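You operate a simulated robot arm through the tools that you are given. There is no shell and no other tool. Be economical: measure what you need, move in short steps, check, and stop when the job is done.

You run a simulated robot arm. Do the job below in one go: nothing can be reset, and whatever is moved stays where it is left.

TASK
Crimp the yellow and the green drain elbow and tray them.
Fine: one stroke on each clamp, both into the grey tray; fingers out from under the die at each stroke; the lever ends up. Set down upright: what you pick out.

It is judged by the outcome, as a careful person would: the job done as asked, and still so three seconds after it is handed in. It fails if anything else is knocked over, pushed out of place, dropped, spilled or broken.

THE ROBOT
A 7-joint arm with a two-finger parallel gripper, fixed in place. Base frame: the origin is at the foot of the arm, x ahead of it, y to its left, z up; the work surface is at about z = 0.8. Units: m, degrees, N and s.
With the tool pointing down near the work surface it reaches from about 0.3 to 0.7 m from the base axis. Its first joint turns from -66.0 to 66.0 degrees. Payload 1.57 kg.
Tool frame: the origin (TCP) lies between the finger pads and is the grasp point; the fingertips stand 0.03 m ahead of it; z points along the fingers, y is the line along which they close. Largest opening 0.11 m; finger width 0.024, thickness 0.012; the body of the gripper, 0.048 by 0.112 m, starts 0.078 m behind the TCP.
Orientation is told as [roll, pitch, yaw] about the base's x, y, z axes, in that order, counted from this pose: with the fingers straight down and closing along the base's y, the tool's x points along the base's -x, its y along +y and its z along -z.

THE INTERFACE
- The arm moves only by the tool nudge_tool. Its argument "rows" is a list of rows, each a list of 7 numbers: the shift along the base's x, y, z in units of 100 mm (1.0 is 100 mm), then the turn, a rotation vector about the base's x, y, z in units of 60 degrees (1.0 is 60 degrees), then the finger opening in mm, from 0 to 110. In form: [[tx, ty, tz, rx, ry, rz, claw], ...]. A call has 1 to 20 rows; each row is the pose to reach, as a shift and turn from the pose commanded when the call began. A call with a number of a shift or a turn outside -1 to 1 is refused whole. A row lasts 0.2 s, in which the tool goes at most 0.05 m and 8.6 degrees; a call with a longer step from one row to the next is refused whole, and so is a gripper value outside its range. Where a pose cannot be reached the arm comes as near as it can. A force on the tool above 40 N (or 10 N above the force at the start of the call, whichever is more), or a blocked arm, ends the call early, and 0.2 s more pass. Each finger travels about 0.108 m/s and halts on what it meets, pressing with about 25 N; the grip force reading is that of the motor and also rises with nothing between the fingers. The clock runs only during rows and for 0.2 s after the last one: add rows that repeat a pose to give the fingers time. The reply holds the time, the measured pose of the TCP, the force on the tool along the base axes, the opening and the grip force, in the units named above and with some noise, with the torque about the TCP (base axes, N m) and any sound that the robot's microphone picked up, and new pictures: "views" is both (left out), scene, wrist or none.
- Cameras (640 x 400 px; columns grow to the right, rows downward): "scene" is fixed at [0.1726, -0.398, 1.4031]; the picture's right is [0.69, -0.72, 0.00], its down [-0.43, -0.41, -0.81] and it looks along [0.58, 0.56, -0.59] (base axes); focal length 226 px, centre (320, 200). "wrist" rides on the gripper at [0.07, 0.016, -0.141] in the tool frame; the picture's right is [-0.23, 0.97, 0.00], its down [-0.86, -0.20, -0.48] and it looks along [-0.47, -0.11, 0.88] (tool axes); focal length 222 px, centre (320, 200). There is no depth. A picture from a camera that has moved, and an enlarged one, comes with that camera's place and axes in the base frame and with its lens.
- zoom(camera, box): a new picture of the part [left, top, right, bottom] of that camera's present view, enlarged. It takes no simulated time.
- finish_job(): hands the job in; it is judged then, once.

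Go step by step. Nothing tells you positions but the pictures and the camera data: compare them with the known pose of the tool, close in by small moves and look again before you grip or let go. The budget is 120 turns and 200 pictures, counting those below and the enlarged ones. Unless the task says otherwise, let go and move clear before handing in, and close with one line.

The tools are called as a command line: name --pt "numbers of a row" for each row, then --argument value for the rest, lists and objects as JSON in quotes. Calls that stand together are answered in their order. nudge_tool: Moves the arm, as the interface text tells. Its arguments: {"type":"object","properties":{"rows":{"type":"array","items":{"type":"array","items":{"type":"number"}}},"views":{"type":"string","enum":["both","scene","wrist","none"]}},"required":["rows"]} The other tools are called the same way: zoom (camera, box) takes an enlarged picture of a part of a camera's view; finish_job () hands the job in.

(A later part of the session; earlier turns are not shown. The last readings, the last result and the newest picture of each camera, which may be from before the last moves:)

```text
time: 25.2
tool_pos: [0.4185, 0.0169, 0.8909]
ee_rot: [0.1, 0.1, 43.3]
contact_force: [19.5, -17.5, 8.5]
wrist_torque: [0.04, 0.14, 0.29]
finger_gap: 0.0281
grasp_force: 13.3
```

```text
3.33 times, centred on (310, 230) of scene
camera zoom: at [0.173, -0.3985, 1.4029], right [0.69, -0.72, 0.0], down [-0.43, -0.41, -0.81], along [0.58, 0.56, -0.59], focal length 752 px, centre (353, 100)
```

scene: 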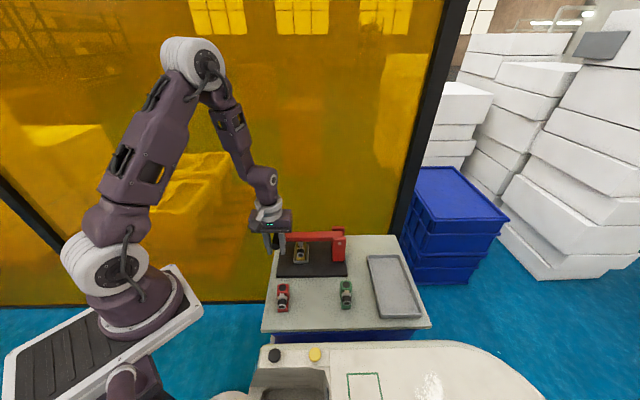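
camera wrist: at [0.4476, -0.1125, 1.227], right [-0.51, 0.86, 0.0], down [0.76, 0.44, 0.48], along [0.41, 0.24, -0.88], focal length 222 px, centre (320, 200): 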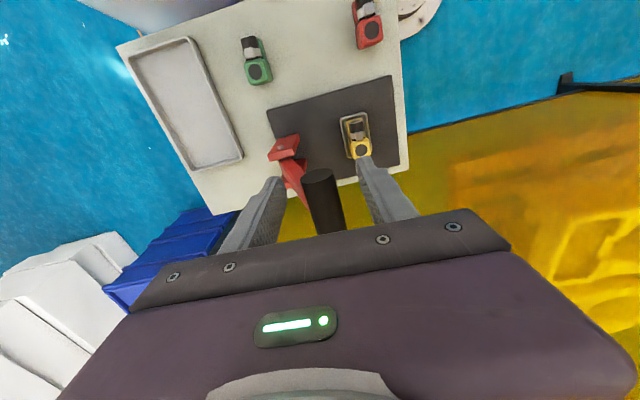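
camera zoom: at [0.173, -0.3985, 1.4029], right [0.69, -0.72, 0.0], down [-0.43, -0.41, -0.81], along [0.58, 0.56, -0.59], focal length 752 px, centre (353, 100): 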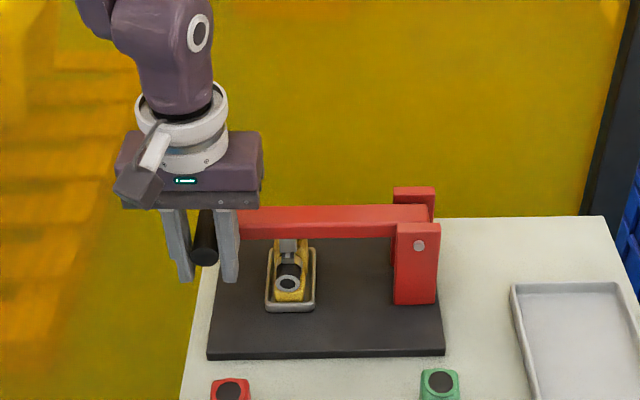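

The lever is about horizontal. I'll check whether the die is actually on the clamp.

zoom --camera "scene" --box '[275, 215, 345, 270]'

zoom --camera "wrist" --box '[180, 80, 420, 240]'

```text
7.27 times, centred on (310, 242) of scene
camera zoom: at [0.173, -0.3985, 1.4029], right [0.69, -0.72, 0.0], down [-0.43, -0.41, -0.81], along [0.58, 0.56, -0.59], focal length 1640 px, centre (393, -109)
```

zoom: 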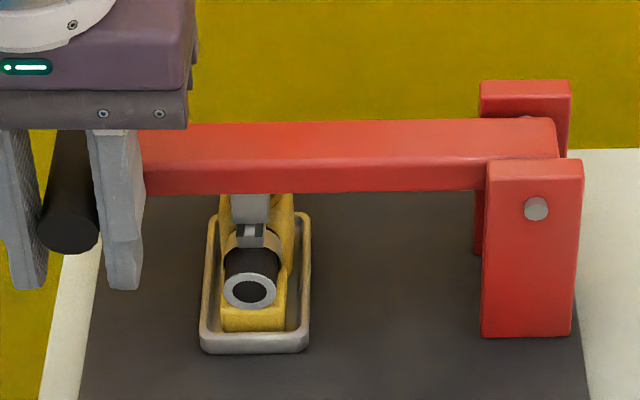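

```text
2.50 times, centred on (300, 160) of wrist
camera zoom: at [0.3566, -0.0193, 1.0331], right [-0.5, 0.86, 0.0], down [0.76, 0.44, 0.48], along [0.41, 0.24, -0.88], focal length 555 px, centre (370, 300)
```

zoom: 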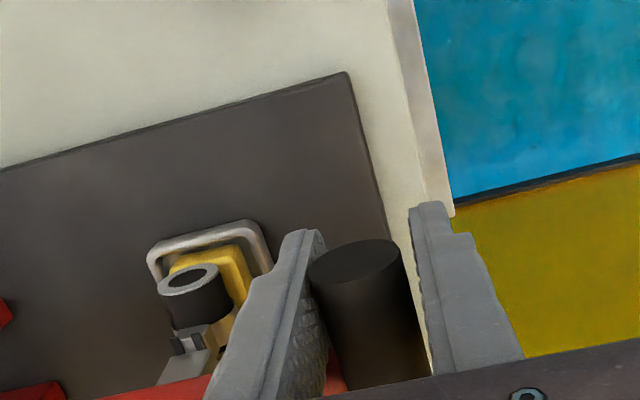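

The die is at the clamp ear, but the hand overshot slightly outward and pulls along the lever. I'll ease back 4 mm and press further down within the same stroke.

nudge_tool --pt "0.028 -0.029 0 0 0 0 5" --pt "0.028 -0.029 -0.03 0 0 0 5" --pt "0.028 -0.029 -0.06 0 0 0 5" --pt "0.028 -0.029 -0.09 0 0 0 5" --pt "0.028 -0.029 -0.12 0 0 0 5" --pt "0.028 -0.029 -0.12 0 0 0 5" --views "scene"

zoom --camera "scene" --box '[275, 215, 345, 270]'

zoom --camera "wrist" --box '[180, 80, 420, 240]'

```text
time: 26.6
tool_pos: [0.4172, 0.0153, 0.8795]
ee_rot: [0.1, 0.2, 43.6]
contact_force: [-20.6, 18.0, 23.4]
wrist_torque: [-0.4, -0.38, 0.93]
finger_gap: 0.0249
grasp_force: 36.7
```

scene: 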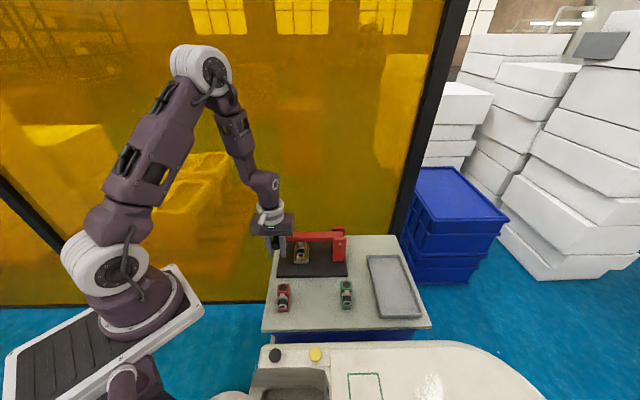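

```text
7.27 times, centred on (310, 242) of scene
camera zoom: at [0.1718, -0.3976, 1.4033], right [0.69, -0.72, 0.0], down [-0.43, -0.41, -0.81], along [0.58, 0.56, -0.59], focal length 1640 px, centre (393, -109)
```

zoom: 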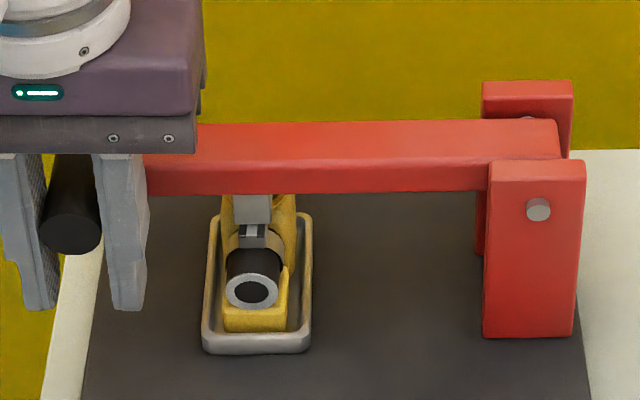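

```text
2.50 times, centred on (300, 160) of wrist
camera zoom: at [0.3576, -0.0208, 1.0212], right [-0.51, 0.86, 0.0], down [0.76, 0.45, 0.47], along [0.41, 0.24, -0.88], focal length 555 px, centre (370, 300)
```

zoom: 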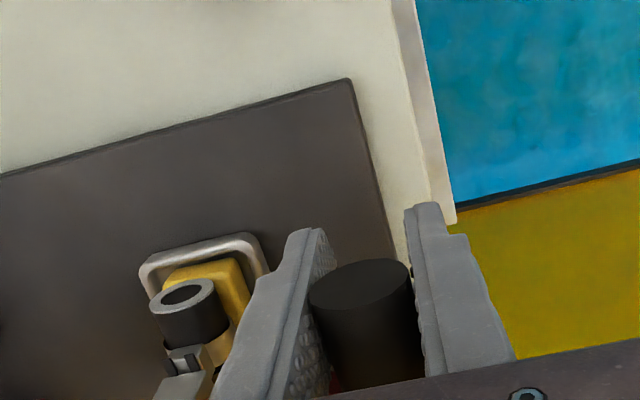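

The lever no longer moves under 23 N while the fingers slip down the bar, so it seems to be at its stop, and the ear looks pinched. I'll zoom right in on the ear before lifting.

zoom --camera "scene" --box '[290, 232, 314, 256]'

zoom --camera "wrist" --box '[225, 165, 285, 245]'

```text
16.00 times, centred on (302, 244) of scene
camera zoom: at [0.1718, -0.3976, 1.4033], right [0.69, -0.72, 0.0], down [-0.43, -0.41, -0.81], along [0.58, 0.56, -0.59], focal length 3609 px, centre (608, -504)
```

zoom: 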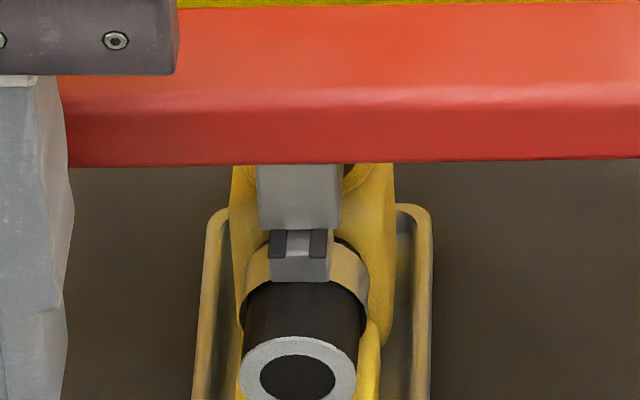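

```text
5.00 times, centred on (255, 205) of wrist
camera zoom: at [0.3576, -0.0208, 1.0212], right [-0.51, 0.86, 0.0], down [0.76, 0.45, 0.47], along [0.41, 0.24, -0.88], focal length 1111 px, centre (645, 175)
```

zoom: 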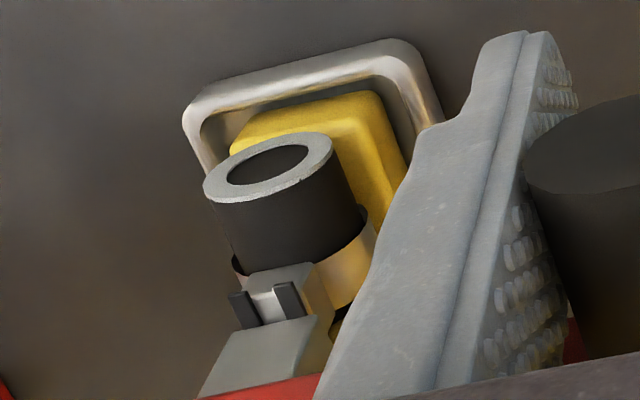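

Two crimp dents are visible on the ear, so the stroke is done. I'll raise the lever back along the arc.

nudge_tool --pt "-0.014 0.014 0.05 0 0 0 5" --pt "-0.004 0.004 0.203 0 0 0 5" --pt "0.021 -0.022 0.404 0 0 0 5" --pt "0.06 -0.062 0.6 0 0 0 5" --pt "0.113 -0.117 0.789 0 0 0 5" --pt "0.179 -0.185 0.968 0 0 0 5" --views "scene"

zoom --camera "scene" --box '[250, 170, 370, 290]'

```text
time: 28.0
tool_pos: [0.4388, -0.0036, 0.9749]
ee_rot: [0.0, 0.0, 43.5]
contact_force: [3.0, -1.0, -0.3]
wrist_torque: [0.66, -0.2, 0.82]
finger_gap: 0.0252
grasp_force: 36.4
```

scene: 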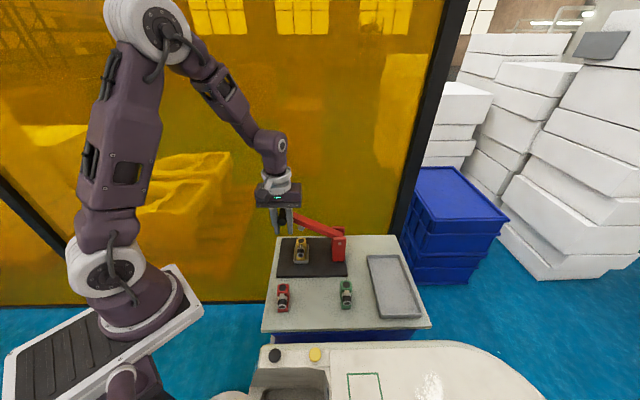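

```text
3.33 times, centred on (310, 230) of scene
camera zoom: at [0.1727, -0.3981, 1.4031], right [0.69, -0.72, 0.0], down [-0.43, -0.41, -0.81], along [0.58, 0.56, -0.59], focal length 752 px, centre (353, 100)
```

zoom: 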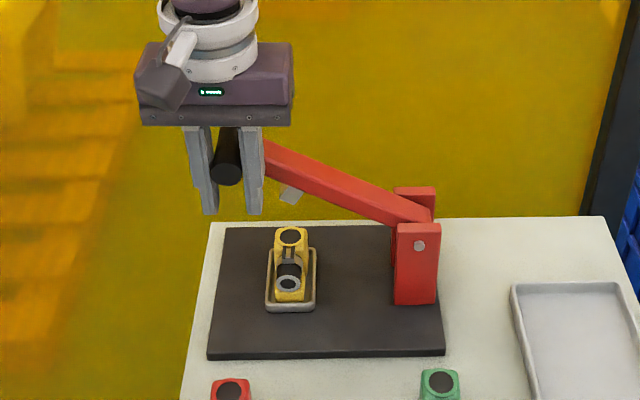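

The elbow stayed put. I'll finish raising the lever to its original position.

nudge_tool --pt "0.076 -0.079 0.188 0 0 0 5" --pt "0.158 -0.164 0.348 0 0 0 5" --pt "0.251 -0.26 0.495 0 0 0 5" --pt "0.354 -0.366 0.625 0 0 0 5" --pt "0.465 -0.481 0.739 0 0 0 5" --pt "0.583 -0.603 0.835 0 0 0 5" --pt "0.645 -0.667 0.875 0 0 0 5" --pt "0.707 -0.732 0.911 0 0 0 5" --pt "0.707 -0.732 0.911 0 0 0 5" --views "none"

zoom --camera "scene" --box '[270, 140, 380, 260]'

```text
time: 30.0
tool_pos: [0.5074, -0.077, 1.0677]
ee_rot: [0.3, 0.1, 43.5]
contact_force: [3.5, 3.3, -11.1]
wrist_torque: [0.18, -0.02, 0.87]
finger_gap: 0.025
grasp_force: 36.2
```

```text
3.33 times, centred on (325, 200) of scene
camera zoom: at [0.1729, -0.3979, 1.4031], right [0.69, -0.72, 0.0], down [-0.43, -0.41, -0.81], along [0.58, 0.56, -0.59], focal length 752 px, centre (303, 200)
```

zoom: 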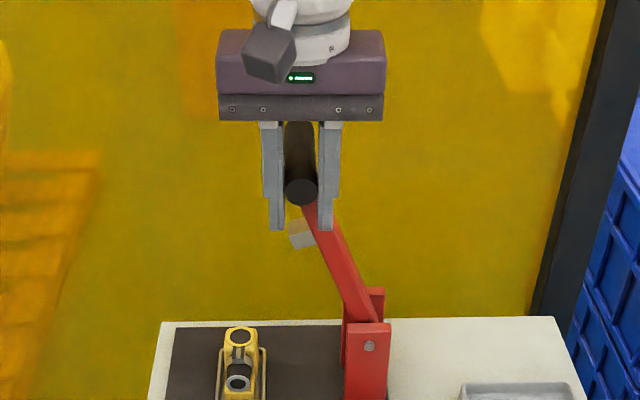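

The lever is back at its original up position. I'll release it and rise.

nudge_tool --pt "0 0 0 0 0 0 35" --pt "0 0 0 0 0 0 60" --pt "0 0 0 0 0 0 60" --pt "0 0 0.25 0 0 0 60" --pt "0 0 0.5 0 0 0 60" --pt "0 0 0.75 0 0 0 60" --pt "0 0 1.0 0 0 0 60" --pt "-0.3 -0.3 1.0 0 0 0 50" --pt "-0.6 -0.6 1.0 0 0 0 50" --pt "-0.6 -0.6 1.0 0 0 0 50" --views "none"

zoom --camera "scene" --box '[270, 140, 380, 260]'

```text
time: 32.2
tool_pos: [0.4488, -0.1365, 1.1666]
ee_rot: [0.1, 0.1, 43.5]
contact_force: [-0.3, 0.0, -0.7]
wrist_torque: [-0.02, -0.04, 0.0]
finger_gap: 0.05
grasp_force: 0.0
```

```text
3.33 times, centred on (325, 200) of scene
camera zoom: at [0.1726, -0.3981, 1.4031], right [0.69, -0.72, 0.0], down [-0.43, -0.41, -0.81], along [0.58, 0.56, -0.59], focal length 752 px, centre (303, 200)
```

zoom: 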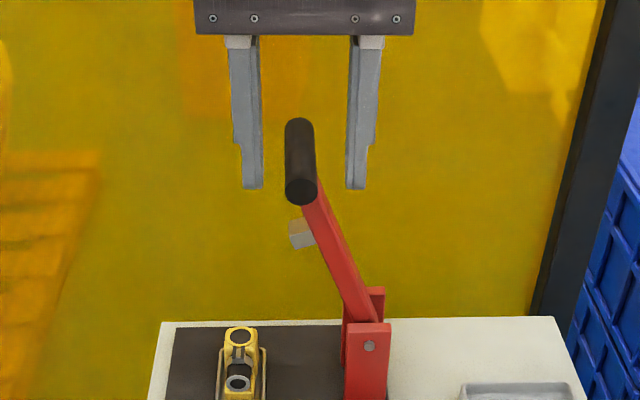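

The lever holds up by itself. I'll return beside the nest, tilting the hand again to fetch the crimped elbow.

nudge_tool --pt "-0.2 0.18 -0.1 0 0 0 50" --pt "-0.4 0.36 -0.3 0 0 0 50" --pt "-0.44 0.39 -0.6 0 0 0 50" --pt "-0.44 0.39 -0.9 0 0 0 50" --pt "-0.44 0.39 -1.0 0.086 -0.09 0 50" --pt "-0.44 0.39 -1.0 0.172 -0.181 0 50" --pt "-0.44 0.39 -1.0 0.258 -0.272 0 50" --pt "-0.44 0.39 -1.0 0.344 -0.3627 0 50" --pt "-0.44 0.39 -1.0 0.344 -0.3627 0 50" --views "none"

```text
time: 34.2
tool_pos: [0.4047, -0.0977, 1.0664]
ee_rot: [0.1, -30.0, 43.5]
contact_force: [-0.3, -0.7, 0.1]
wrist_torque: [-0.01, -0.01, 0.01]
finger_gap: 0.0502
grasp_force: 0.1
```

nudge_tool --pt "0.13 0.13 -0.25 0 0 0 50" --pt "0.26 0.26 -0.5 0 0 0 50" --pt "0.39 0.4 -0.75 0 0 0 50" --pt "0.48 0.5 -1.0 0 0 0 50" --pt "0.54 0.55 -1.0 0 0 0 50" --pt "0.54 0.55 -1.0 0 0 0 50" --views "wrist"

zoom --camera "wrist" --box '[220, 80, 420, 240]'

```text
time: 35.6
tool_pos: [0.4591, -0.0428, 0.9673]
ee_rot: [0.1, -29.9, 43.5]
contact_force: [-0.4, 0.1, -0.7]
wrist_torque: [0.02, -0.02, -0.02]
finger_gap: 0.05
grasp_force: 0.3
camera wrist: at [0.3533, -0.1219, 1.0551], right [-0.53, 0.84, 0.12], down [0.5, 0.2, 0.84], along [0.68, 0.5, -0.53], focal length 222 px, centre (320, 200)
```

wrist: 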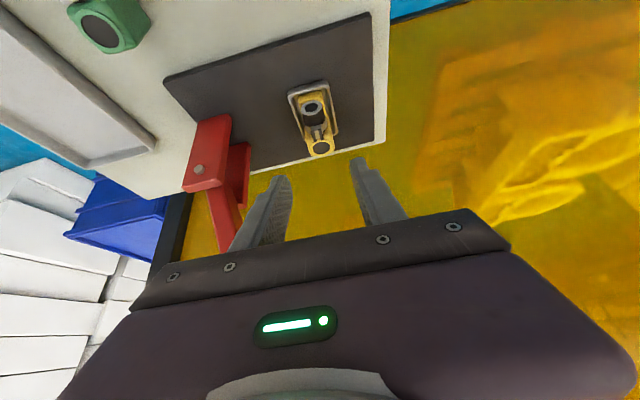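

```text
2.50 times, centred on (320, 160) of wrist
camera zoom: at [0.3533, -0.1219, 1.0551], right [-0.53, 0.84, 0.12], down [0.5, 0.2, 0.84], along [0.68, 0.5, -0.53], focal length 555 px, centre (320, 300)
```

zoom: 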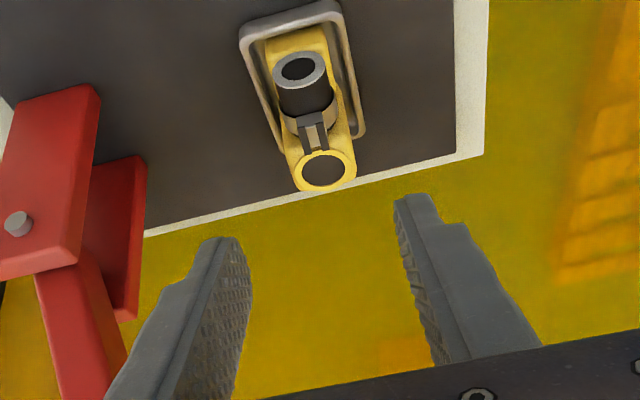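

The dented ear is clearly visible and the elbow hasn't moved. I'll slide in and grip.

nudge_tool --pt "0 0 -0.2 0 0 0 50" --pt "0.03 0.03 -0.32 0 0 0 50" --pt "0.12 0.12 -0.5 0 0 0 50" --pt "0.21 0.21 -0.68 0 0 0 50" --pt "0.29 0.29 -0.85 0 0 0 50" --pt "0.354 0.353 -1.0 0 0 0 50" --pt "0.354 0.353 -1.0 0 0 0 50" --pt "0.354 0.353 -1.0 0 0 0 30" --pt "0.354 0.353 -1.0 0 0 0 10" --pt "0.354 0.353 -1.0 0 0 0 10" --pt "0.354 0.353 -1.0 0 0 0 10" --views "wrist"

zoom --camera "wrist" --box '[220, 80, 420, 240]'

```text
time: 38.0
tool_pos: [0.494, -0.0073, 0.8658]
ee_rot: [0.1, -29.9, 43.6]
contact_force: [0.5, -0.2, 0.1]
wrist_torque: [-0.04, -0.02, -0.01]
finger_gap: 0.0314
grasp_force: 25.3
camera wrist: at [0.3883, -0.0865, 0.9553], right [-0.53, 0.84, 0.12], down [0.5, 0.2, 0.84], along [0.68, 0.5, -0.53], focal length 222 px, centre (320, 200)
```

wrist: 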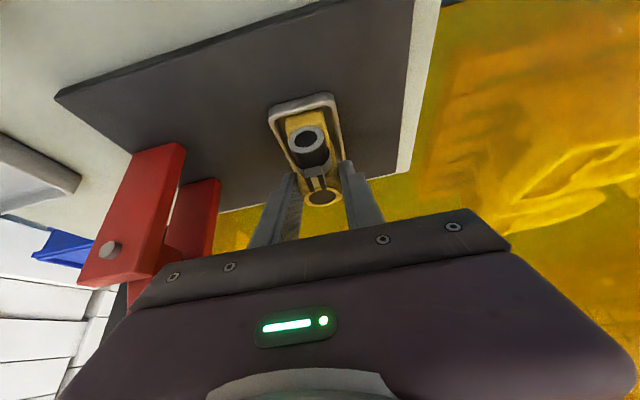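

```text
2.50 times, centred on (320, 160) of wrist
camera zoom: at [0.3883, -0.0865, 0.9553], right [-0.53, 0.84, 0.12], down [0.5, 0.2, 0.84], along [0.68, 0.5, -0.53], focal length 555 px, centre (320, 300)
```

zoom: 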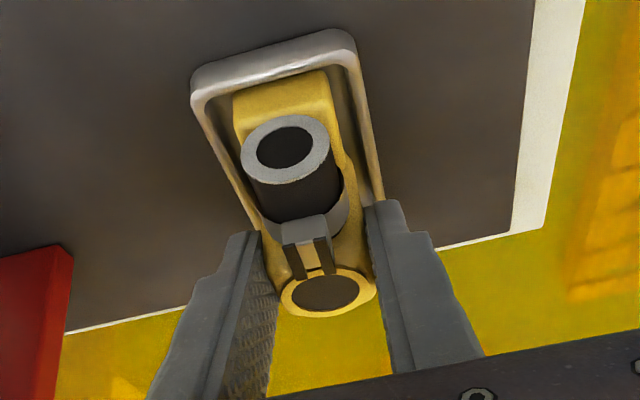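

Gripped. I'll lift it straight out of the nest and back away from the press.

nudge_tool --pt "0 0 0.08 0 0 0 10" --pt "0 0 0.18 0 0 0 10" --pt "-0.1 -0.1 0.35 0 0 0 10" --pt "-0.3 -0.31 0.6 0 0 0 10" --pt "-0.5 -0.52 0.85 0 0 0 10" --pt "-0.7 -0.72 1.0 0 0 0 10" --pt "-0.95 -0.99 1.0 0 0 0 10" --pt "-0.95 -0.99 1.0 0 0 0 10" --views "both"

```text
time: 39.8
tool_pos: [0.3996, -0.1067, 0.9665]
ee_rot: [0.2, -29.8, 43.5]
contact_force: [-0.4, 0.5, -0.8]
wrist_torque: [-0.02, -0.03, 0.01]
finger_gap: 0.0308
grasp_force: 25.3
camera wrist: at [0.2931, -0.1848, 1.0552], right [-0.53, 0.84, 0.12], down [0.5, 0.2, 0.84], along [0.68, 0.5, -0.53], focal length 222 px, centre (320, 200)
```

scene: 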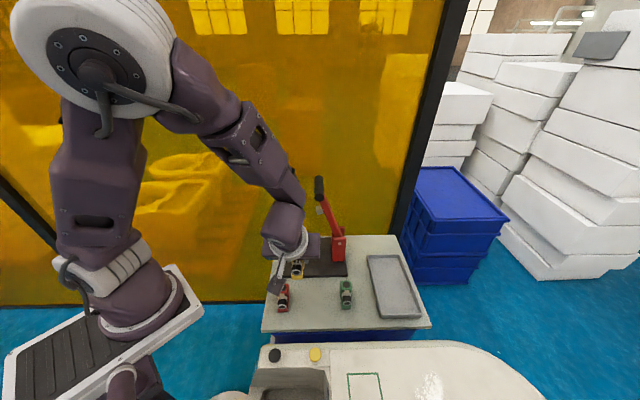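
wrist: 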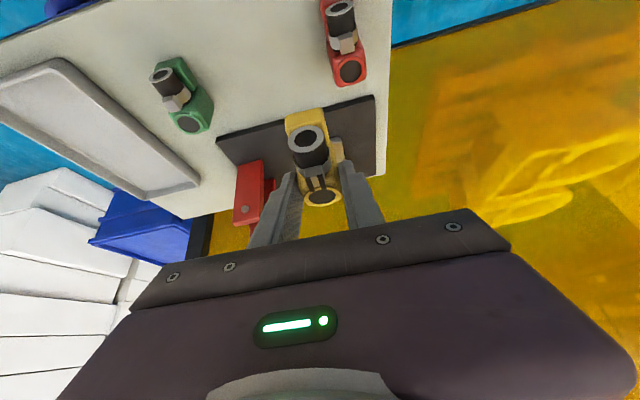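

Held securely. I'll carry it sideways at a safe height toward the tray.

nudge_tool --pt "0.1 -0.1 0.2 0 0 0 10" --pt "0.3 -0.29 0.35 0 0 0 10" --pt "0.5 -0.48 0.35 0 0 0 10" --pt "0.7 -0.68 0.35 0 0 0 10" --pt "0.93 -0.9 0.35 0 0 0 10" --pt "0.93 -0.9 0.35 0 0 0 10" --views "none"

nudge_tool --pt "0.2 -0.19 0 0 0 0 10" --pt "0.4 -0.38 0 0 0 0 10" --pt "0.6 -0.57 0 0 0 0 10" --pt "0.8 -0.76 0 0 0 0 10" --pt "0.93 -0.86 0 0 0 0 10" --pt "0.93 -0.86 0 0 0 0 10" --views "both"

zoom --camera "wrist" --box '[220, 80, 420, 240]'

zoom --camera "scene" --box '[310, 180, 450, 330]'

```text
time: 41.2
tool_pos: [0.4918, -0.1967, 1.0017]
ee_rot: [0.1, -29.9, 43.5]
contact_force: [0.3, -0.2, -1.2]
wrist_torque: [-0.03, -0.01, 0.01]
finger_gap: 0.0311
grasp_force: 24.3
```

```text
time: 42.6
tool_pos: [0.5857, -0.2821, 1.0015]
ee_rot: [0.2, -30.0, 43.4]
contact_force: [-0.3, -0.2, -0.5]
wrist_torque: [-0.03, -0.01, 0.02]
finger_gap: 0.0309
grasp_force: 25.5
camera wrist: at [0.4796, -0.3611, 1.0902], right [-0.53, 0.84, 0.12], down [0.5, 0.2, 0.84], along [0.68, 0.5, -0.53], focal length 222 px, centre (320, 200)
```

scene: 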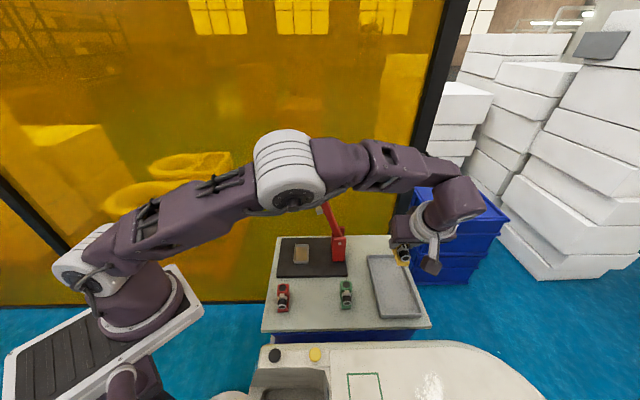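
wrist: 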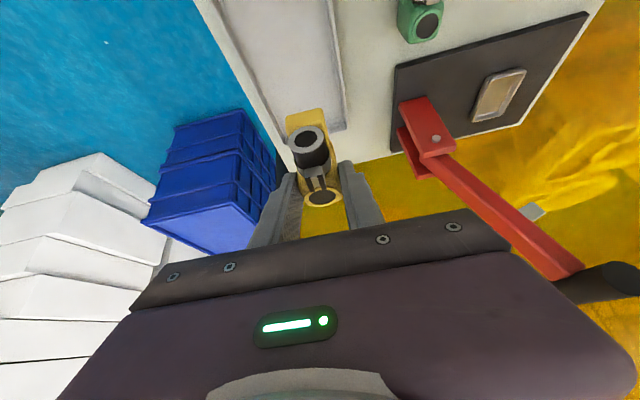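

```text
2.50 times, centred on (320, 160) of wrist
camera zoom: at [0.4796, -0.3611, 1.0902], right [-0.53, 0.84, 0.12], down [0.5, 0.2, 0.84], along [0.68, 0.5, -0.53], focal length 555 px, centre (320, 300)
```

zoom: 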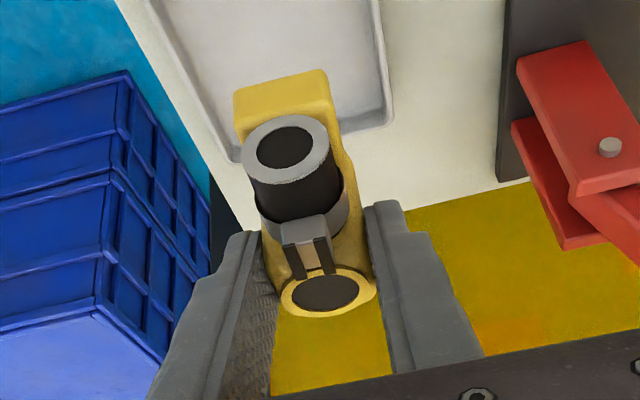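

```text
2.67 times, centred on (380, 255) of scene
camera zoom: at [0.1726, -0.3981, 1.4031], right [0.69, -0.72, 0.0], down [-0.43, -0.41, -0.81], along [0.58, 0.56, -0.59], focal length 602 px, centre (160, 53)
```

zoom: 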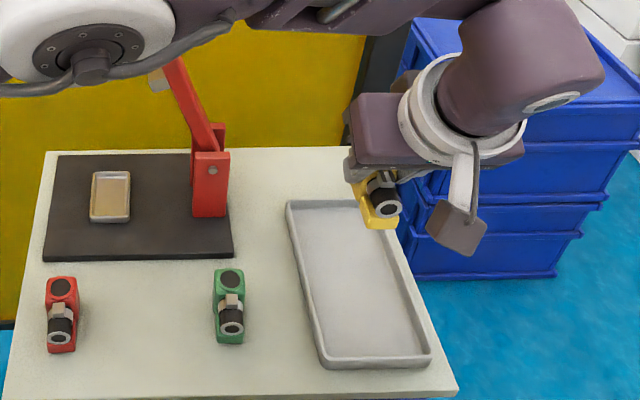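

The tray spans about e1 0.57–0.68 and e2 0.12–0.32. I'll move over its far half and descend most of the way.

nudge_tool --pt "0.22 0.2 0 0 0 0 10" --pt "0.44 0.41 -0.1 0 0 0 10" --pt "0.44 0.41 -0.4 0 0 0 10" --pt "0.44 0.41 -0.7 0 0 0 10" --pt "0.44 0.41 -1.0 0 0 0 10" --pt "0.44 0.41 -1.0 0 0 0 10" --views "both"

zoom --camera "wrist" --box '[220, 80, 420, 240]'

zoom --camera "scene" --box '[310, 180, 450, 330]'

```text
time: 44.0
tool_pos: [0.6302, -0.2427, 0.9007]
ee_rot: [0.1, -30.0, 43.5]
contact_force: [-0.4, 0.3, -1.3]
wrist_torque: [-0.01, 0.01, 0.04]
finger_gap: 0.0308
grasp_force: 25.0
camera wrist: at [0.5237, -0.321, 0.9895], right [-0.53, 0.84, 0.11], down [0.5, 0.2, 0.84], along [0.68, 0.5, -0.53], focal length 222 px, centre (320, 200)
```

scene: 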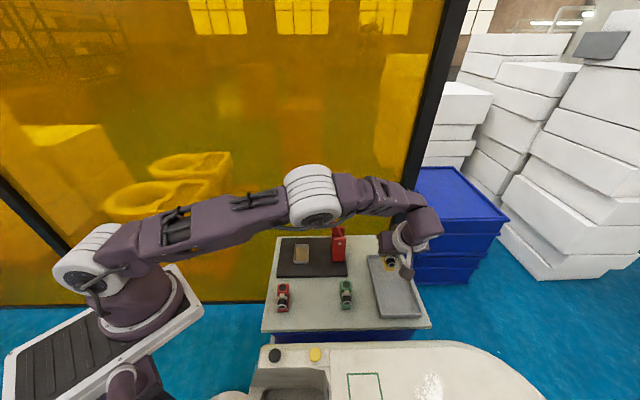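
wrist: 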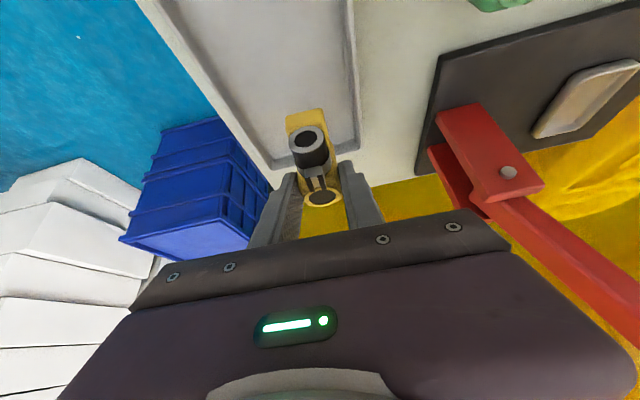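

```text
2.50 times, centred on (320, 160) of wrist
camera zoom: at [0.5237, -0.321, 0.9895], right [-0.53, 0.84, 0.11], down [0.5, 0.2, 0.84], along [0.68, 0.5, -0.53], focal length 555 px, centre (320, 300)
```

zoom: 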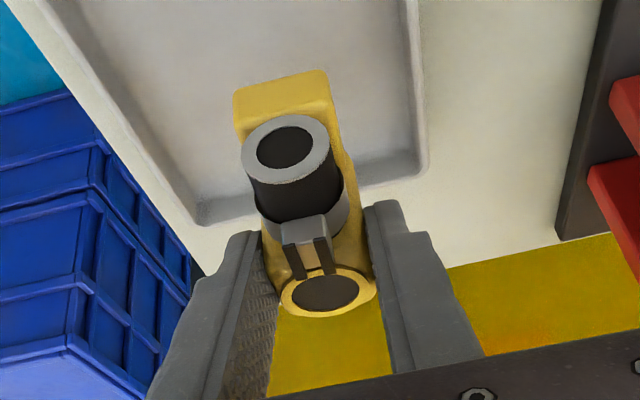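

```text
2.67 times, centred on (380, 255) of scene
camera zoom: at [0.1726, -0.398, 1.4031], right [0.69, -0.72, 0.0], down [-0.43, -0.41, -0.81], along [0.58, 0.56, -0.59], focal length 602 px, centre (160, 53)
```

zoom: 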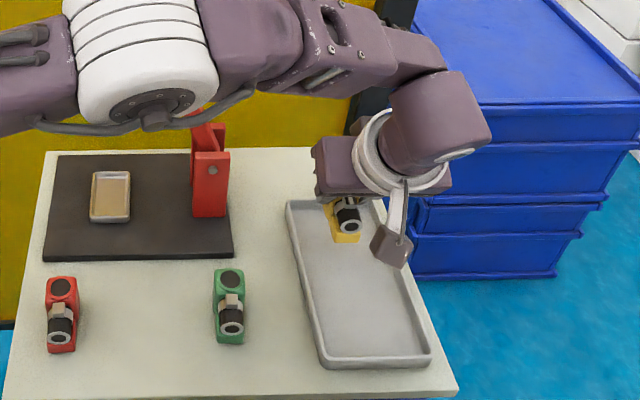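

The robot's own elbow joint is fairly near the raised handle, so I'll set yellow down about 27 mm closer in, which pulls it away, and descend gently.

nudge_tool --pt "-0.1 -0.1 0 0 0 0 10" --pt "-0.19 -0.194 0 0 0 0 10" --pt "-0.19 -0.194 -0.2 0 0 0 10" --pt "-0.19 -0.194 -0.3 0 0 0 10" --pt "-0.19 -0.194 -0.36 0 0 0 10" --pt "-0.19 -0.194 -0.4 0 0 0 10" --pt "-0.19 -0.194 -0.43 0 0 0 10" --pt "-0.19 -0.194 -0.46 0 0 0 10" --views "both"

zoom --camera "wrist" --box '[220, 80, 420, 240]'

zoom --camera "scene" --box '[350, 230, 430, 320]'

```text
time: 45.8
tool_pos: [0.6086, -0.2615, 0.8556]
ee_rot: [0.1, -29.9, 43.6]
contact_force: [0.1, -0.2, -0.4]
wrist_torque: [-0.01, 0.01, -0.01]
finger_gap: 0.0311
grasp_force: 24.9
camera wrist: at [0.5041, -0.34, 0.9439], right [-0.53, 0.84, 0.11], down [0.5, 0.2, 0.84], along [0.68, 0.5, -0.53], focal length 222 px, centre (320, 200)
```

scene: 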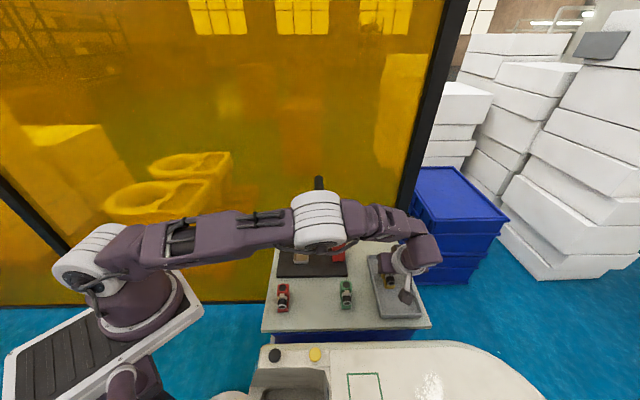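
wrist: 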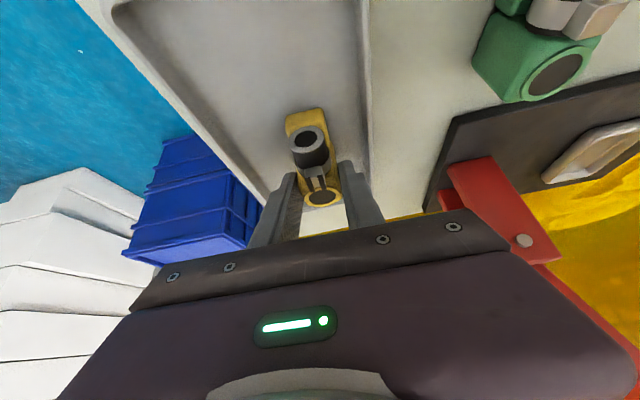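

```text
2.50 times, centred on (320, 160) of wrist
camera zoom: at [0.5041, -0.34, 0.9439], right [-0.53, 0.84, 0.11], down [0.5, 0.2, 0.84], along [0.68, 0.5, -0.53], focal length 555 px, centre (320, 300)
```

zoom: 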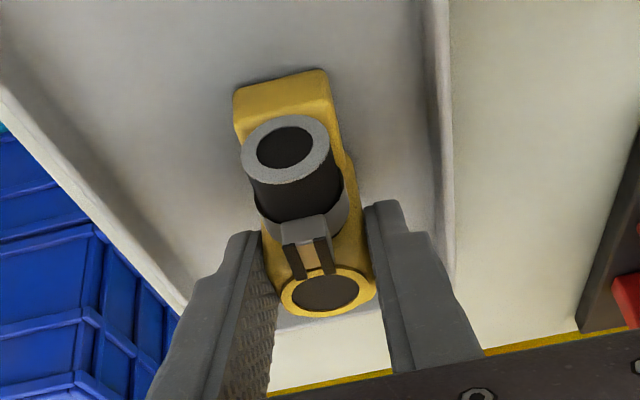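

```text
4.44 times, centred on (390, 275) of scene
camera zoom: at [0.1726, -0.398, 1.4031], right [0.69, -0.72, 0.0], down [-0.43, -0.41, -0.81], along [0.58, 0.56, -0.59], focal length 1002 px, centre (9, -133)
```

zoom: 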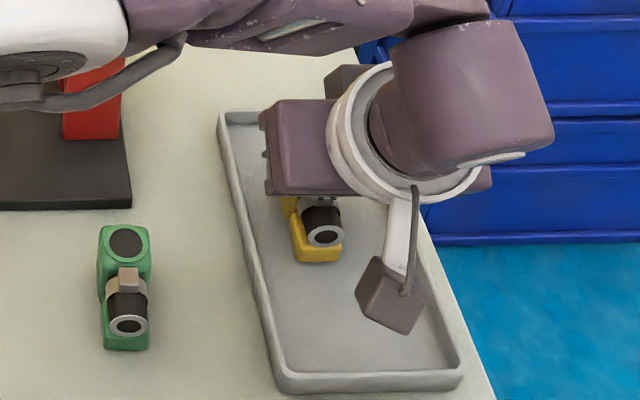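

Almost at the tray floor. I'll continue down in small steps until contact.

nudge_tool --pt "0 0 -0.02 0 0 0 10" --pt "0 0 -0.03 0 0 0 10" --pt "0 0 -0.04 0 0 0 10" --pt "0 0 -0.04 0 0 0 10" --views "none"

```text
time: 46.8
tool_pos: [0.6101, -0.2626, 0.8522]
ee_rot: [0.0, -30.0, 43.5]
contact_force: [-0.2, 1.2, 17.9]
wrist_torque: [0.15, -0.15, 0.01]
finger_gap: 0.0309
grasp_force: 24.7
```

Contact at 18 N on the tray floor. I'll ease up, open, and back out along the tool axis.

nudge_tool --pt "0 0 0.02 0 0 0 10" --pt "0 0 0.02 0 0 0 34" --pt "0 0 0.02 0 0 0 44" --pt "0 0 0.02 0 0 0 48" --pt "-0.07 -0.066 0.19 0 0 0 48" --pt "-0.14 -0.132 0.36 0 0 0 48" --pt "-0.24 -0.23 0.6 0 0 0 48" --pt "-0.34 -0.33 0.85 0 0 0 48" --pt "-0.34 -0.33 1.0 0 0 0 48" --views "both"

zoom --camera "scene" --box '[310, 170, 450, 330]'

```text
time: 48.8
tool_pos: [0.5768, -0.2939, 0.9522]
ee_rot: [0.2, -29.9, 43.5]
contact_force: [0.4, -0.5, -0.1]
wrist_torque: [-0.01, 0.02, 0.0]
finger_gap: 0.0482
grasp_force: 0.0
camera wrist: at [0.4702, -0.3731, 1.0404], right [-0.53, 0.84, 0.12], down [0.5, 0.2, 0.84], along [0.68, 0.5, -0.53], focal length 222 px, centre (320, 200)
```

scene: 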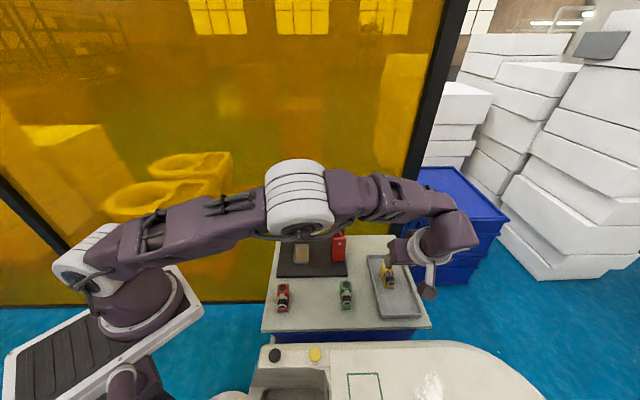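
wrist: 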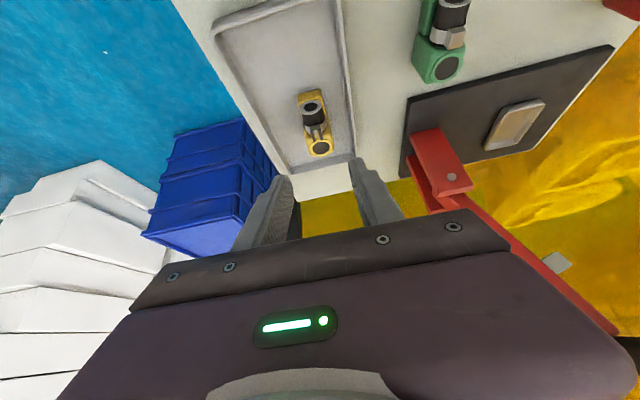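

```text
2.50 times, centred on (380, 250) of scene
camera zoom: at [0.1726, -0.398, 1.4031], right [0.69, -0.72, 0.0], down [-0.43, -0.41, -0.81], along [0.58, 0.56, -0.59], focal length 564 px, centre (170, 75)
```

zoom: 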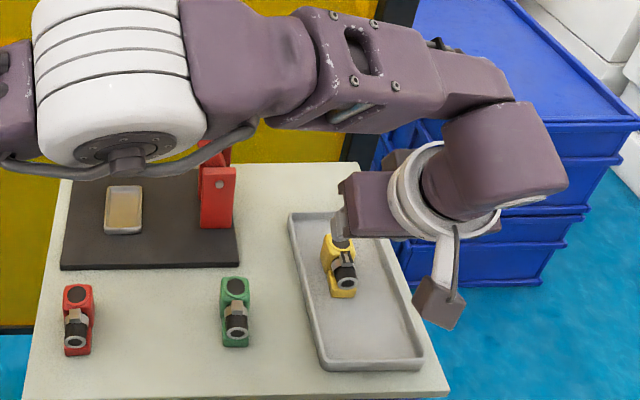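

Yellow stands upright in the tray. Now over to the green elbow.

nudge_tool --pt "0 0 0.2 0 0 0 60" --pt "-0.15 0.07 0.4 0 0 0 60" --pt "-0.35 0.16 0.4 0 0 0 60" --pt "-0.6 0.27 0.4 0 0 0 60" --pt "-0.8 0.37 0.4 0 0 0 60" --pt "-0.96 0.44 0.3 0 0 0 60" --pt "-0.96 0.44 0.2 0 0 0 60" --views "none"

nudge_tool --pt "-0.15 0.07 0 0 0 0 60" --pt "-0.3 0.136 -0.1 0 0 0 60" --pt "-0.3 0.136 -0.35 0 0 0 60" --pt "-0.3 0.136 -0.57 0 0 0 60" --pt "-0.3 0.136 -0.57 0 0 0 60" --views "wrist"

zoom --camera "wrist" --box '[220, 80, 420, 240]'

```text
time: 50.4
tool_pos: [0.4806, -0.2497, 0.9718]
ee_rot: [0.0, -29.9, 43.5]
contact_force: [-0.3, 0.5, -1.2]
wrist_torque: [0.01, -0.03, 0.0]
finger_gap: 0.0598
grasp_force: 0.0
```

```text
time: 51.6
tool_pos: [0.4504, -0.236, 0.9145]
ee_rot: [0.1, -29.9, 43.6]
contact_force: [-0.3, 0.4, -0.1]
wrist_torque: [0.01, -0.02, -0.01]
finger_gap: 0.0602
grasp_force: 0.0
camera wrist: at [0.3445, -0.3157, 1.003], right [-0.53, 0.84, 0.12], down [0.5, 0.2, 0.84], along [0.68, 0.5, -0.53], focal length 222 px, centre (320, 200)
```

wrist: 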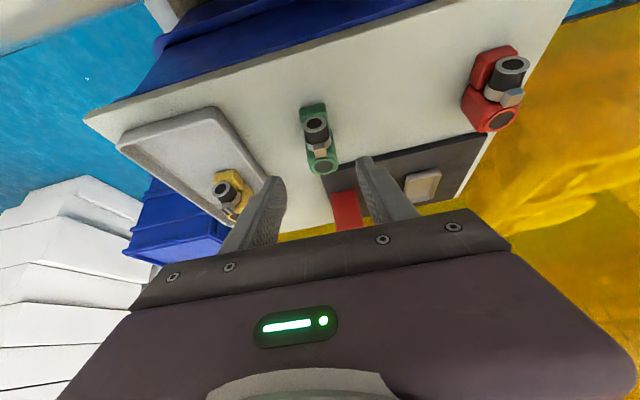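

```text
2.50 times, centred on (320, 160) of wrist
camera zoom: at [0.3445, -0.3157, 1.003], right [-0.53, 0.84, 0.12], down [0.5, 0.2, 0.84], along [0.68, 0.5, -0.53], focal length 555 px, centre (320, 300)
```

zoom: 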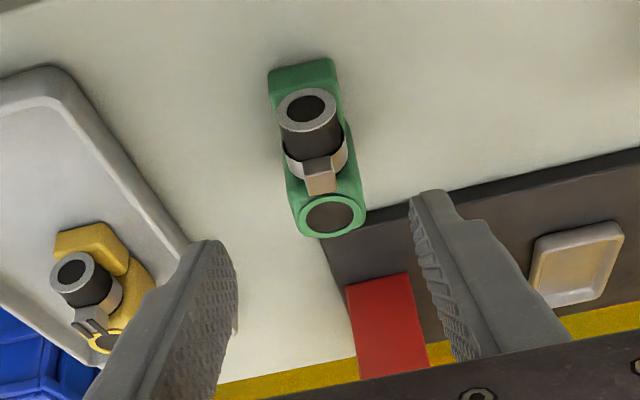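

Green is centred between the fingers. I'll slide in along the tool axis and grip.

nudge_tool --pt "0.07 0.073 -0.17 0 0 0 60" --pt "0.14 0.147 -0.34 0 0 0 60" --pt "0.215 0.22 -0.52 0 0 0 60" --pt "0.285 0.295 -0.695 0 0 0 60" --pt "0.285 0.295 -0.695 0 0 0 60" --views "wrist"

zoom --camera "wrist" --box '[220, 80, 420, 240]'

```text
time: 52.8
tool_pos: [0.4793, -0.2084, 0.8452]
ee_rot: [0.1, -29.9, 43.5]
contact_force: [-0.2, 1.0, 0.2]
wrist_torque: [0.03, 0.0, -0.03]
finger_gap: 0.0601
grasp_force: 0.1
camera wrist: at [0.3733, -0.2859, 0.9336], right [-0.53, 0.84, 0.11], down [0.5, 0.2, 0.84], along [0.68, 0.5, -0.53], focal length 222 px, centre (320, 200)
```

wrist: 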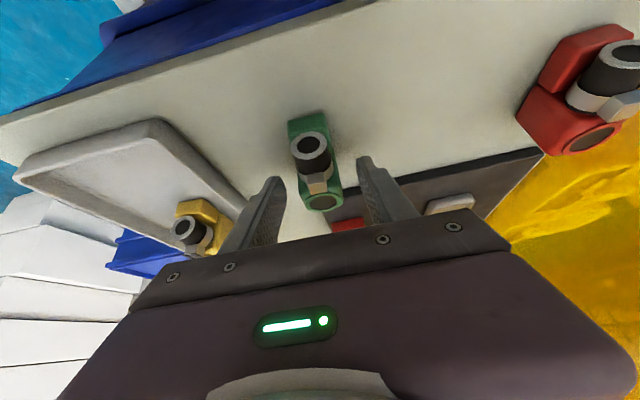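

```text
2.50 times, centred on (320, 160) of wrist
camera zoom: at [0.3733, -0.2859, 0.9336], right [-0.53, 0.84, 0.11], down [0.5, 0.2, 0.84], along [0.68, 0.5, -0.53], focal length 555 px, centre (320, 300)
```

zoom: 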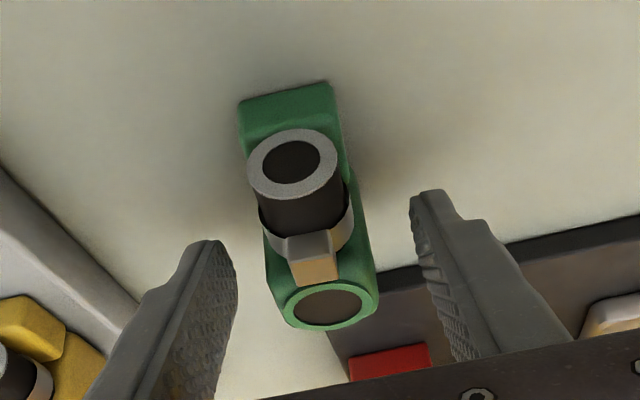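

Green is yawed about 2.5° more than the hand. I'll match that and then close.

nudge_tool --pt "0 0 0 0 0 -0.04 60" --pt "0 0 0 0 0 -0.04 45" --pt "0 0 0 0 0 -0.04 30" --pt "0 0 0 0 0 -0.04 10" --pt "0 0 0 0 0 -0.04 10" --pt "0 0 0 0 0 -0.04 10" --views "wrist"

zoom --camera "wrist" --box '[220, 80, 420, 240]'

```text
time: 54.2
tool_pos: [0.4788, -0.208, 0.8442]
ee_rot: [0.2, -29.9, 41.1]
contact_force: [0.3, 1.0, 2.0]
wrist_torque: [0.04, 0.04, -0.05]
finger_gap: 0.0312
grasp_force: 24.5
camera wrist: at [0.3698, -0.2813, 0.9339], right [-0.49, 0.86, 0.12], down [0.51, 0.18, 0.84], along [0.7, 0.47, -0.53], focal length 222 px, centre (320, 200)
```

wrist: 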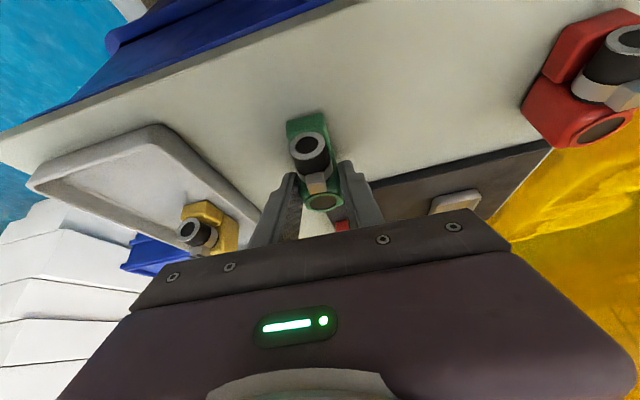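

```text
2.50 times, centred on (320, 160) of wrist
camera zoom: at [0.3698, -0.2813, 0.9339], right [-0.49, 0.86, 0.12], down [0.51, 0.18, 0.84], along [0.7, 0.47, -0.53], focal length 555 px, centre (320, 300)
```

zoom: 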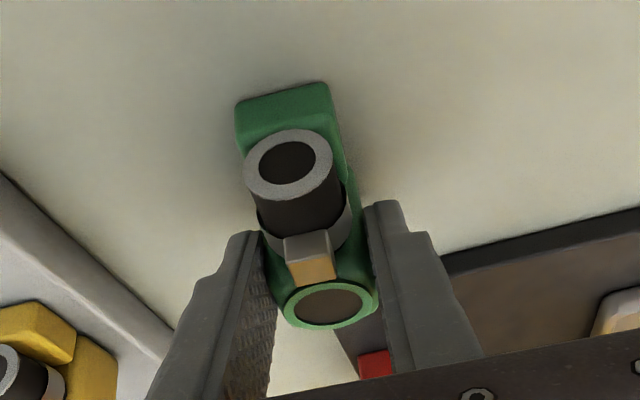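

Green is gripped just as yellow was. I'll lift it, restore the yaw and carry it back in front of the press.

nudge_tool --pt "0 0 0.15 0 0 0 10" --pt "0 0 0.4 0 0 0.02 10" --pt "0 0 0.7 0 0 0.04 10" --pt "0 0 0.95 0 0 0.04 10" --pt "-0.2 0.24 0.95 0 0 0.04 10" --pt "-0.4 0.49 0.95 0 0 0.04 10" --pt "-0.6 0.74 0.95 0 0 0.04 10" --pt "-0.79 0.97 0.95 0 0 0.04 10" --pt "-0.79 0.97 0.95 0 0 0.04 10" --views "none"

```text
time: 56.2
tool_pos: [0.3993, -0.1093, 0.9407]
ee_rot: [0.1, -29.8, 43.6]
contact_force: [0.4, -0.7, -0.9]
wrist_torque: [0.01, 0.03, 0.03]
finger_gap: 0.031
grasp_force: 25.3
```

nudge_tool --pt "0.2 0.22 0 0 0 0 10" --pt "0.4 0.44 -0.05 0 0 0 10" --pt "0.6 0.65 -0.1 0 0 0 10" --pt "0.742 0.813 -0.13 0 0 0 10" --pt "0.81 0.88 -0.3 0 0 0 10" --pt "0.88 0.94 -0.48 0 0 0 10" --pt "0.937 0.998 -0.65 0 0 0 10" --pt "0.937 0.998 -0.65 0 0 0 10" --views "wrist"

zoom --camera "wrist" --box '[220, 80, 420, 240]'

zoom --camera "scene" --box '[260, 170, 370, 280]'

```text
time: 58.0
tool_pos: [0.4934, -0.0104, 0.8762]
ee_rot: [0.2, -29.9, 43.6]
contact_force: [0.2, 0.6, -0.9]
wrist_torque: [0.01, -0.01, 0.03]
finger_gap: 0.0308
grasp_force: 24.8
camera wrist: at [0.3877, -0.0891, 0.9637], right [-0.53, 0.84, 0.12], down [0.5, 0.2, 0.84], along [0.68, 0.5, -0.53], focal length 222 px, centre (320, 200)
```

wrist: 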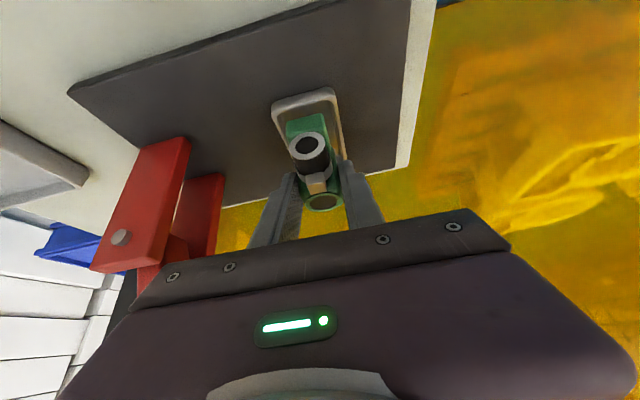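

```text
2.50 times, centred on (320, 160) of wrist
camera zoom: at [0.3877, -0.0891, 0.9637], right [-0.53, 0.84, 0.12], down [0.5, 0.2, 0.84], along [0.68, 0.5, -0.53], focal length 555 px, centre (320, 300)
```

zoom: 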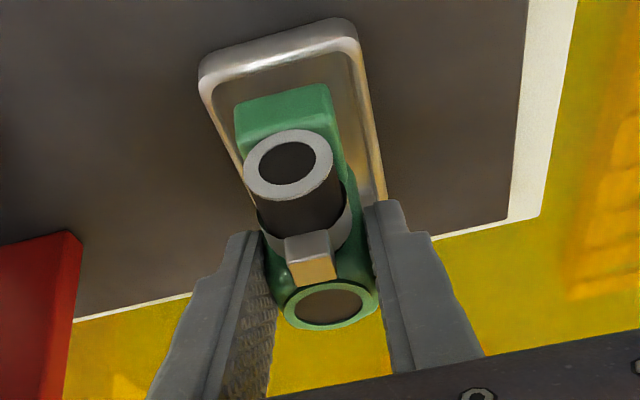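

```text
3.64 times, centred on (315, 225) of scene
camera zoom: at [0.1726, -0.398, 1.4031], right [0.69, -0.72, 0.0], down [-0.43, -0.41, -0.81], along [0.58, 0.56, -0.59], focal length 820 px, centre (338, 109)
```

zoom: 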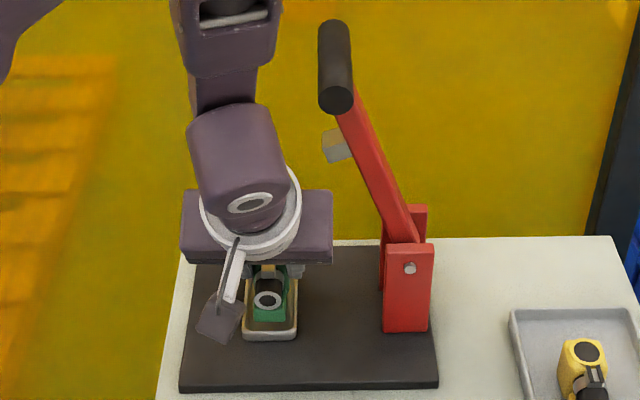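

Nearly the same alignment as before. I'll apply the small correction and lower it into the nest.

nudge_tool --pt "0.02 0.032 0 0 0 0 10" --pt "0.02 0.032 -0.05 0 0 0 10" --pt "0.02 0.032 -0.09 0 0 0 10" --pt "0.02 0.032 -0.12 0 0 0 10" --pt "0.02 0.032 -0.145 0 0 0 10" --pt "0.02 0.032 -0.165 0 0 0 10" --pt "0.02 0.032 -0.18 0 0 0 10" --views "wrist"

zoom --camera "wrist" --box '[220, 80, 420, 240]'

```text
time: 59.6
tool_pos: [0.4956, -0.0064, 0.8571]
ee_rot: [0.0, -29.9, 43.6]
contact_force: [-1.5, -2.7, 15.3]
wrist_torque: [0.27, -0.26, -0.04]
finger_gap: 0.0312
grasp_force: 24.7
camera wrist: at [0.3894, -0.0858, 0.9455], right [-0.53, 0.84, 0.12], down [0.5, 0.2, 0.84], along [0.68, 0.5, -0.53], focal length 222 px, centre (320, 200)
```

wrist: 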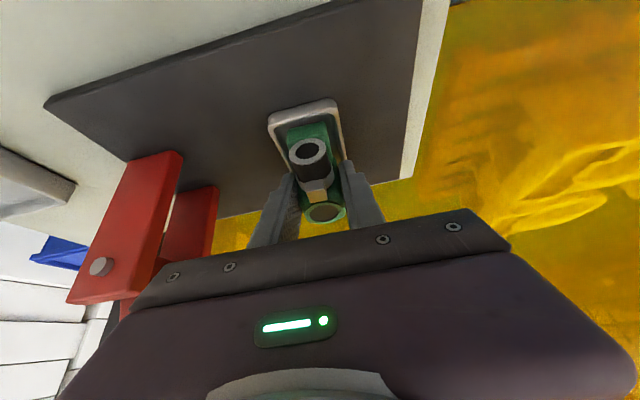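

```text
2.50 times, centred on (320, 160) of wrist
camera zoom: at [0.3894, -0.0858, 0.9455], right [-0.53, 0.84, 0.12], down [0.5, 0.2, 0.84], along [0.68, 0.5, -0.53], focal length 555 px, centre (320, 300)
```

zoom: 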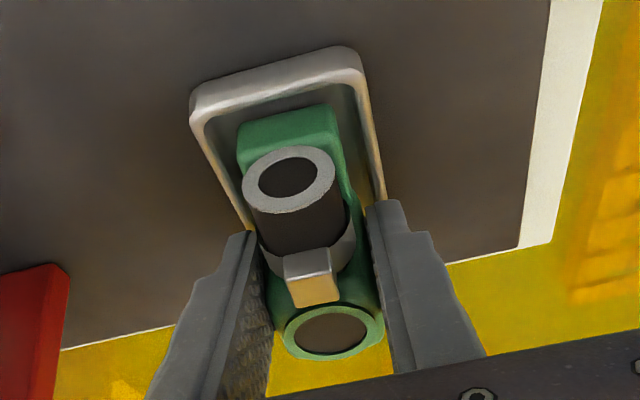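

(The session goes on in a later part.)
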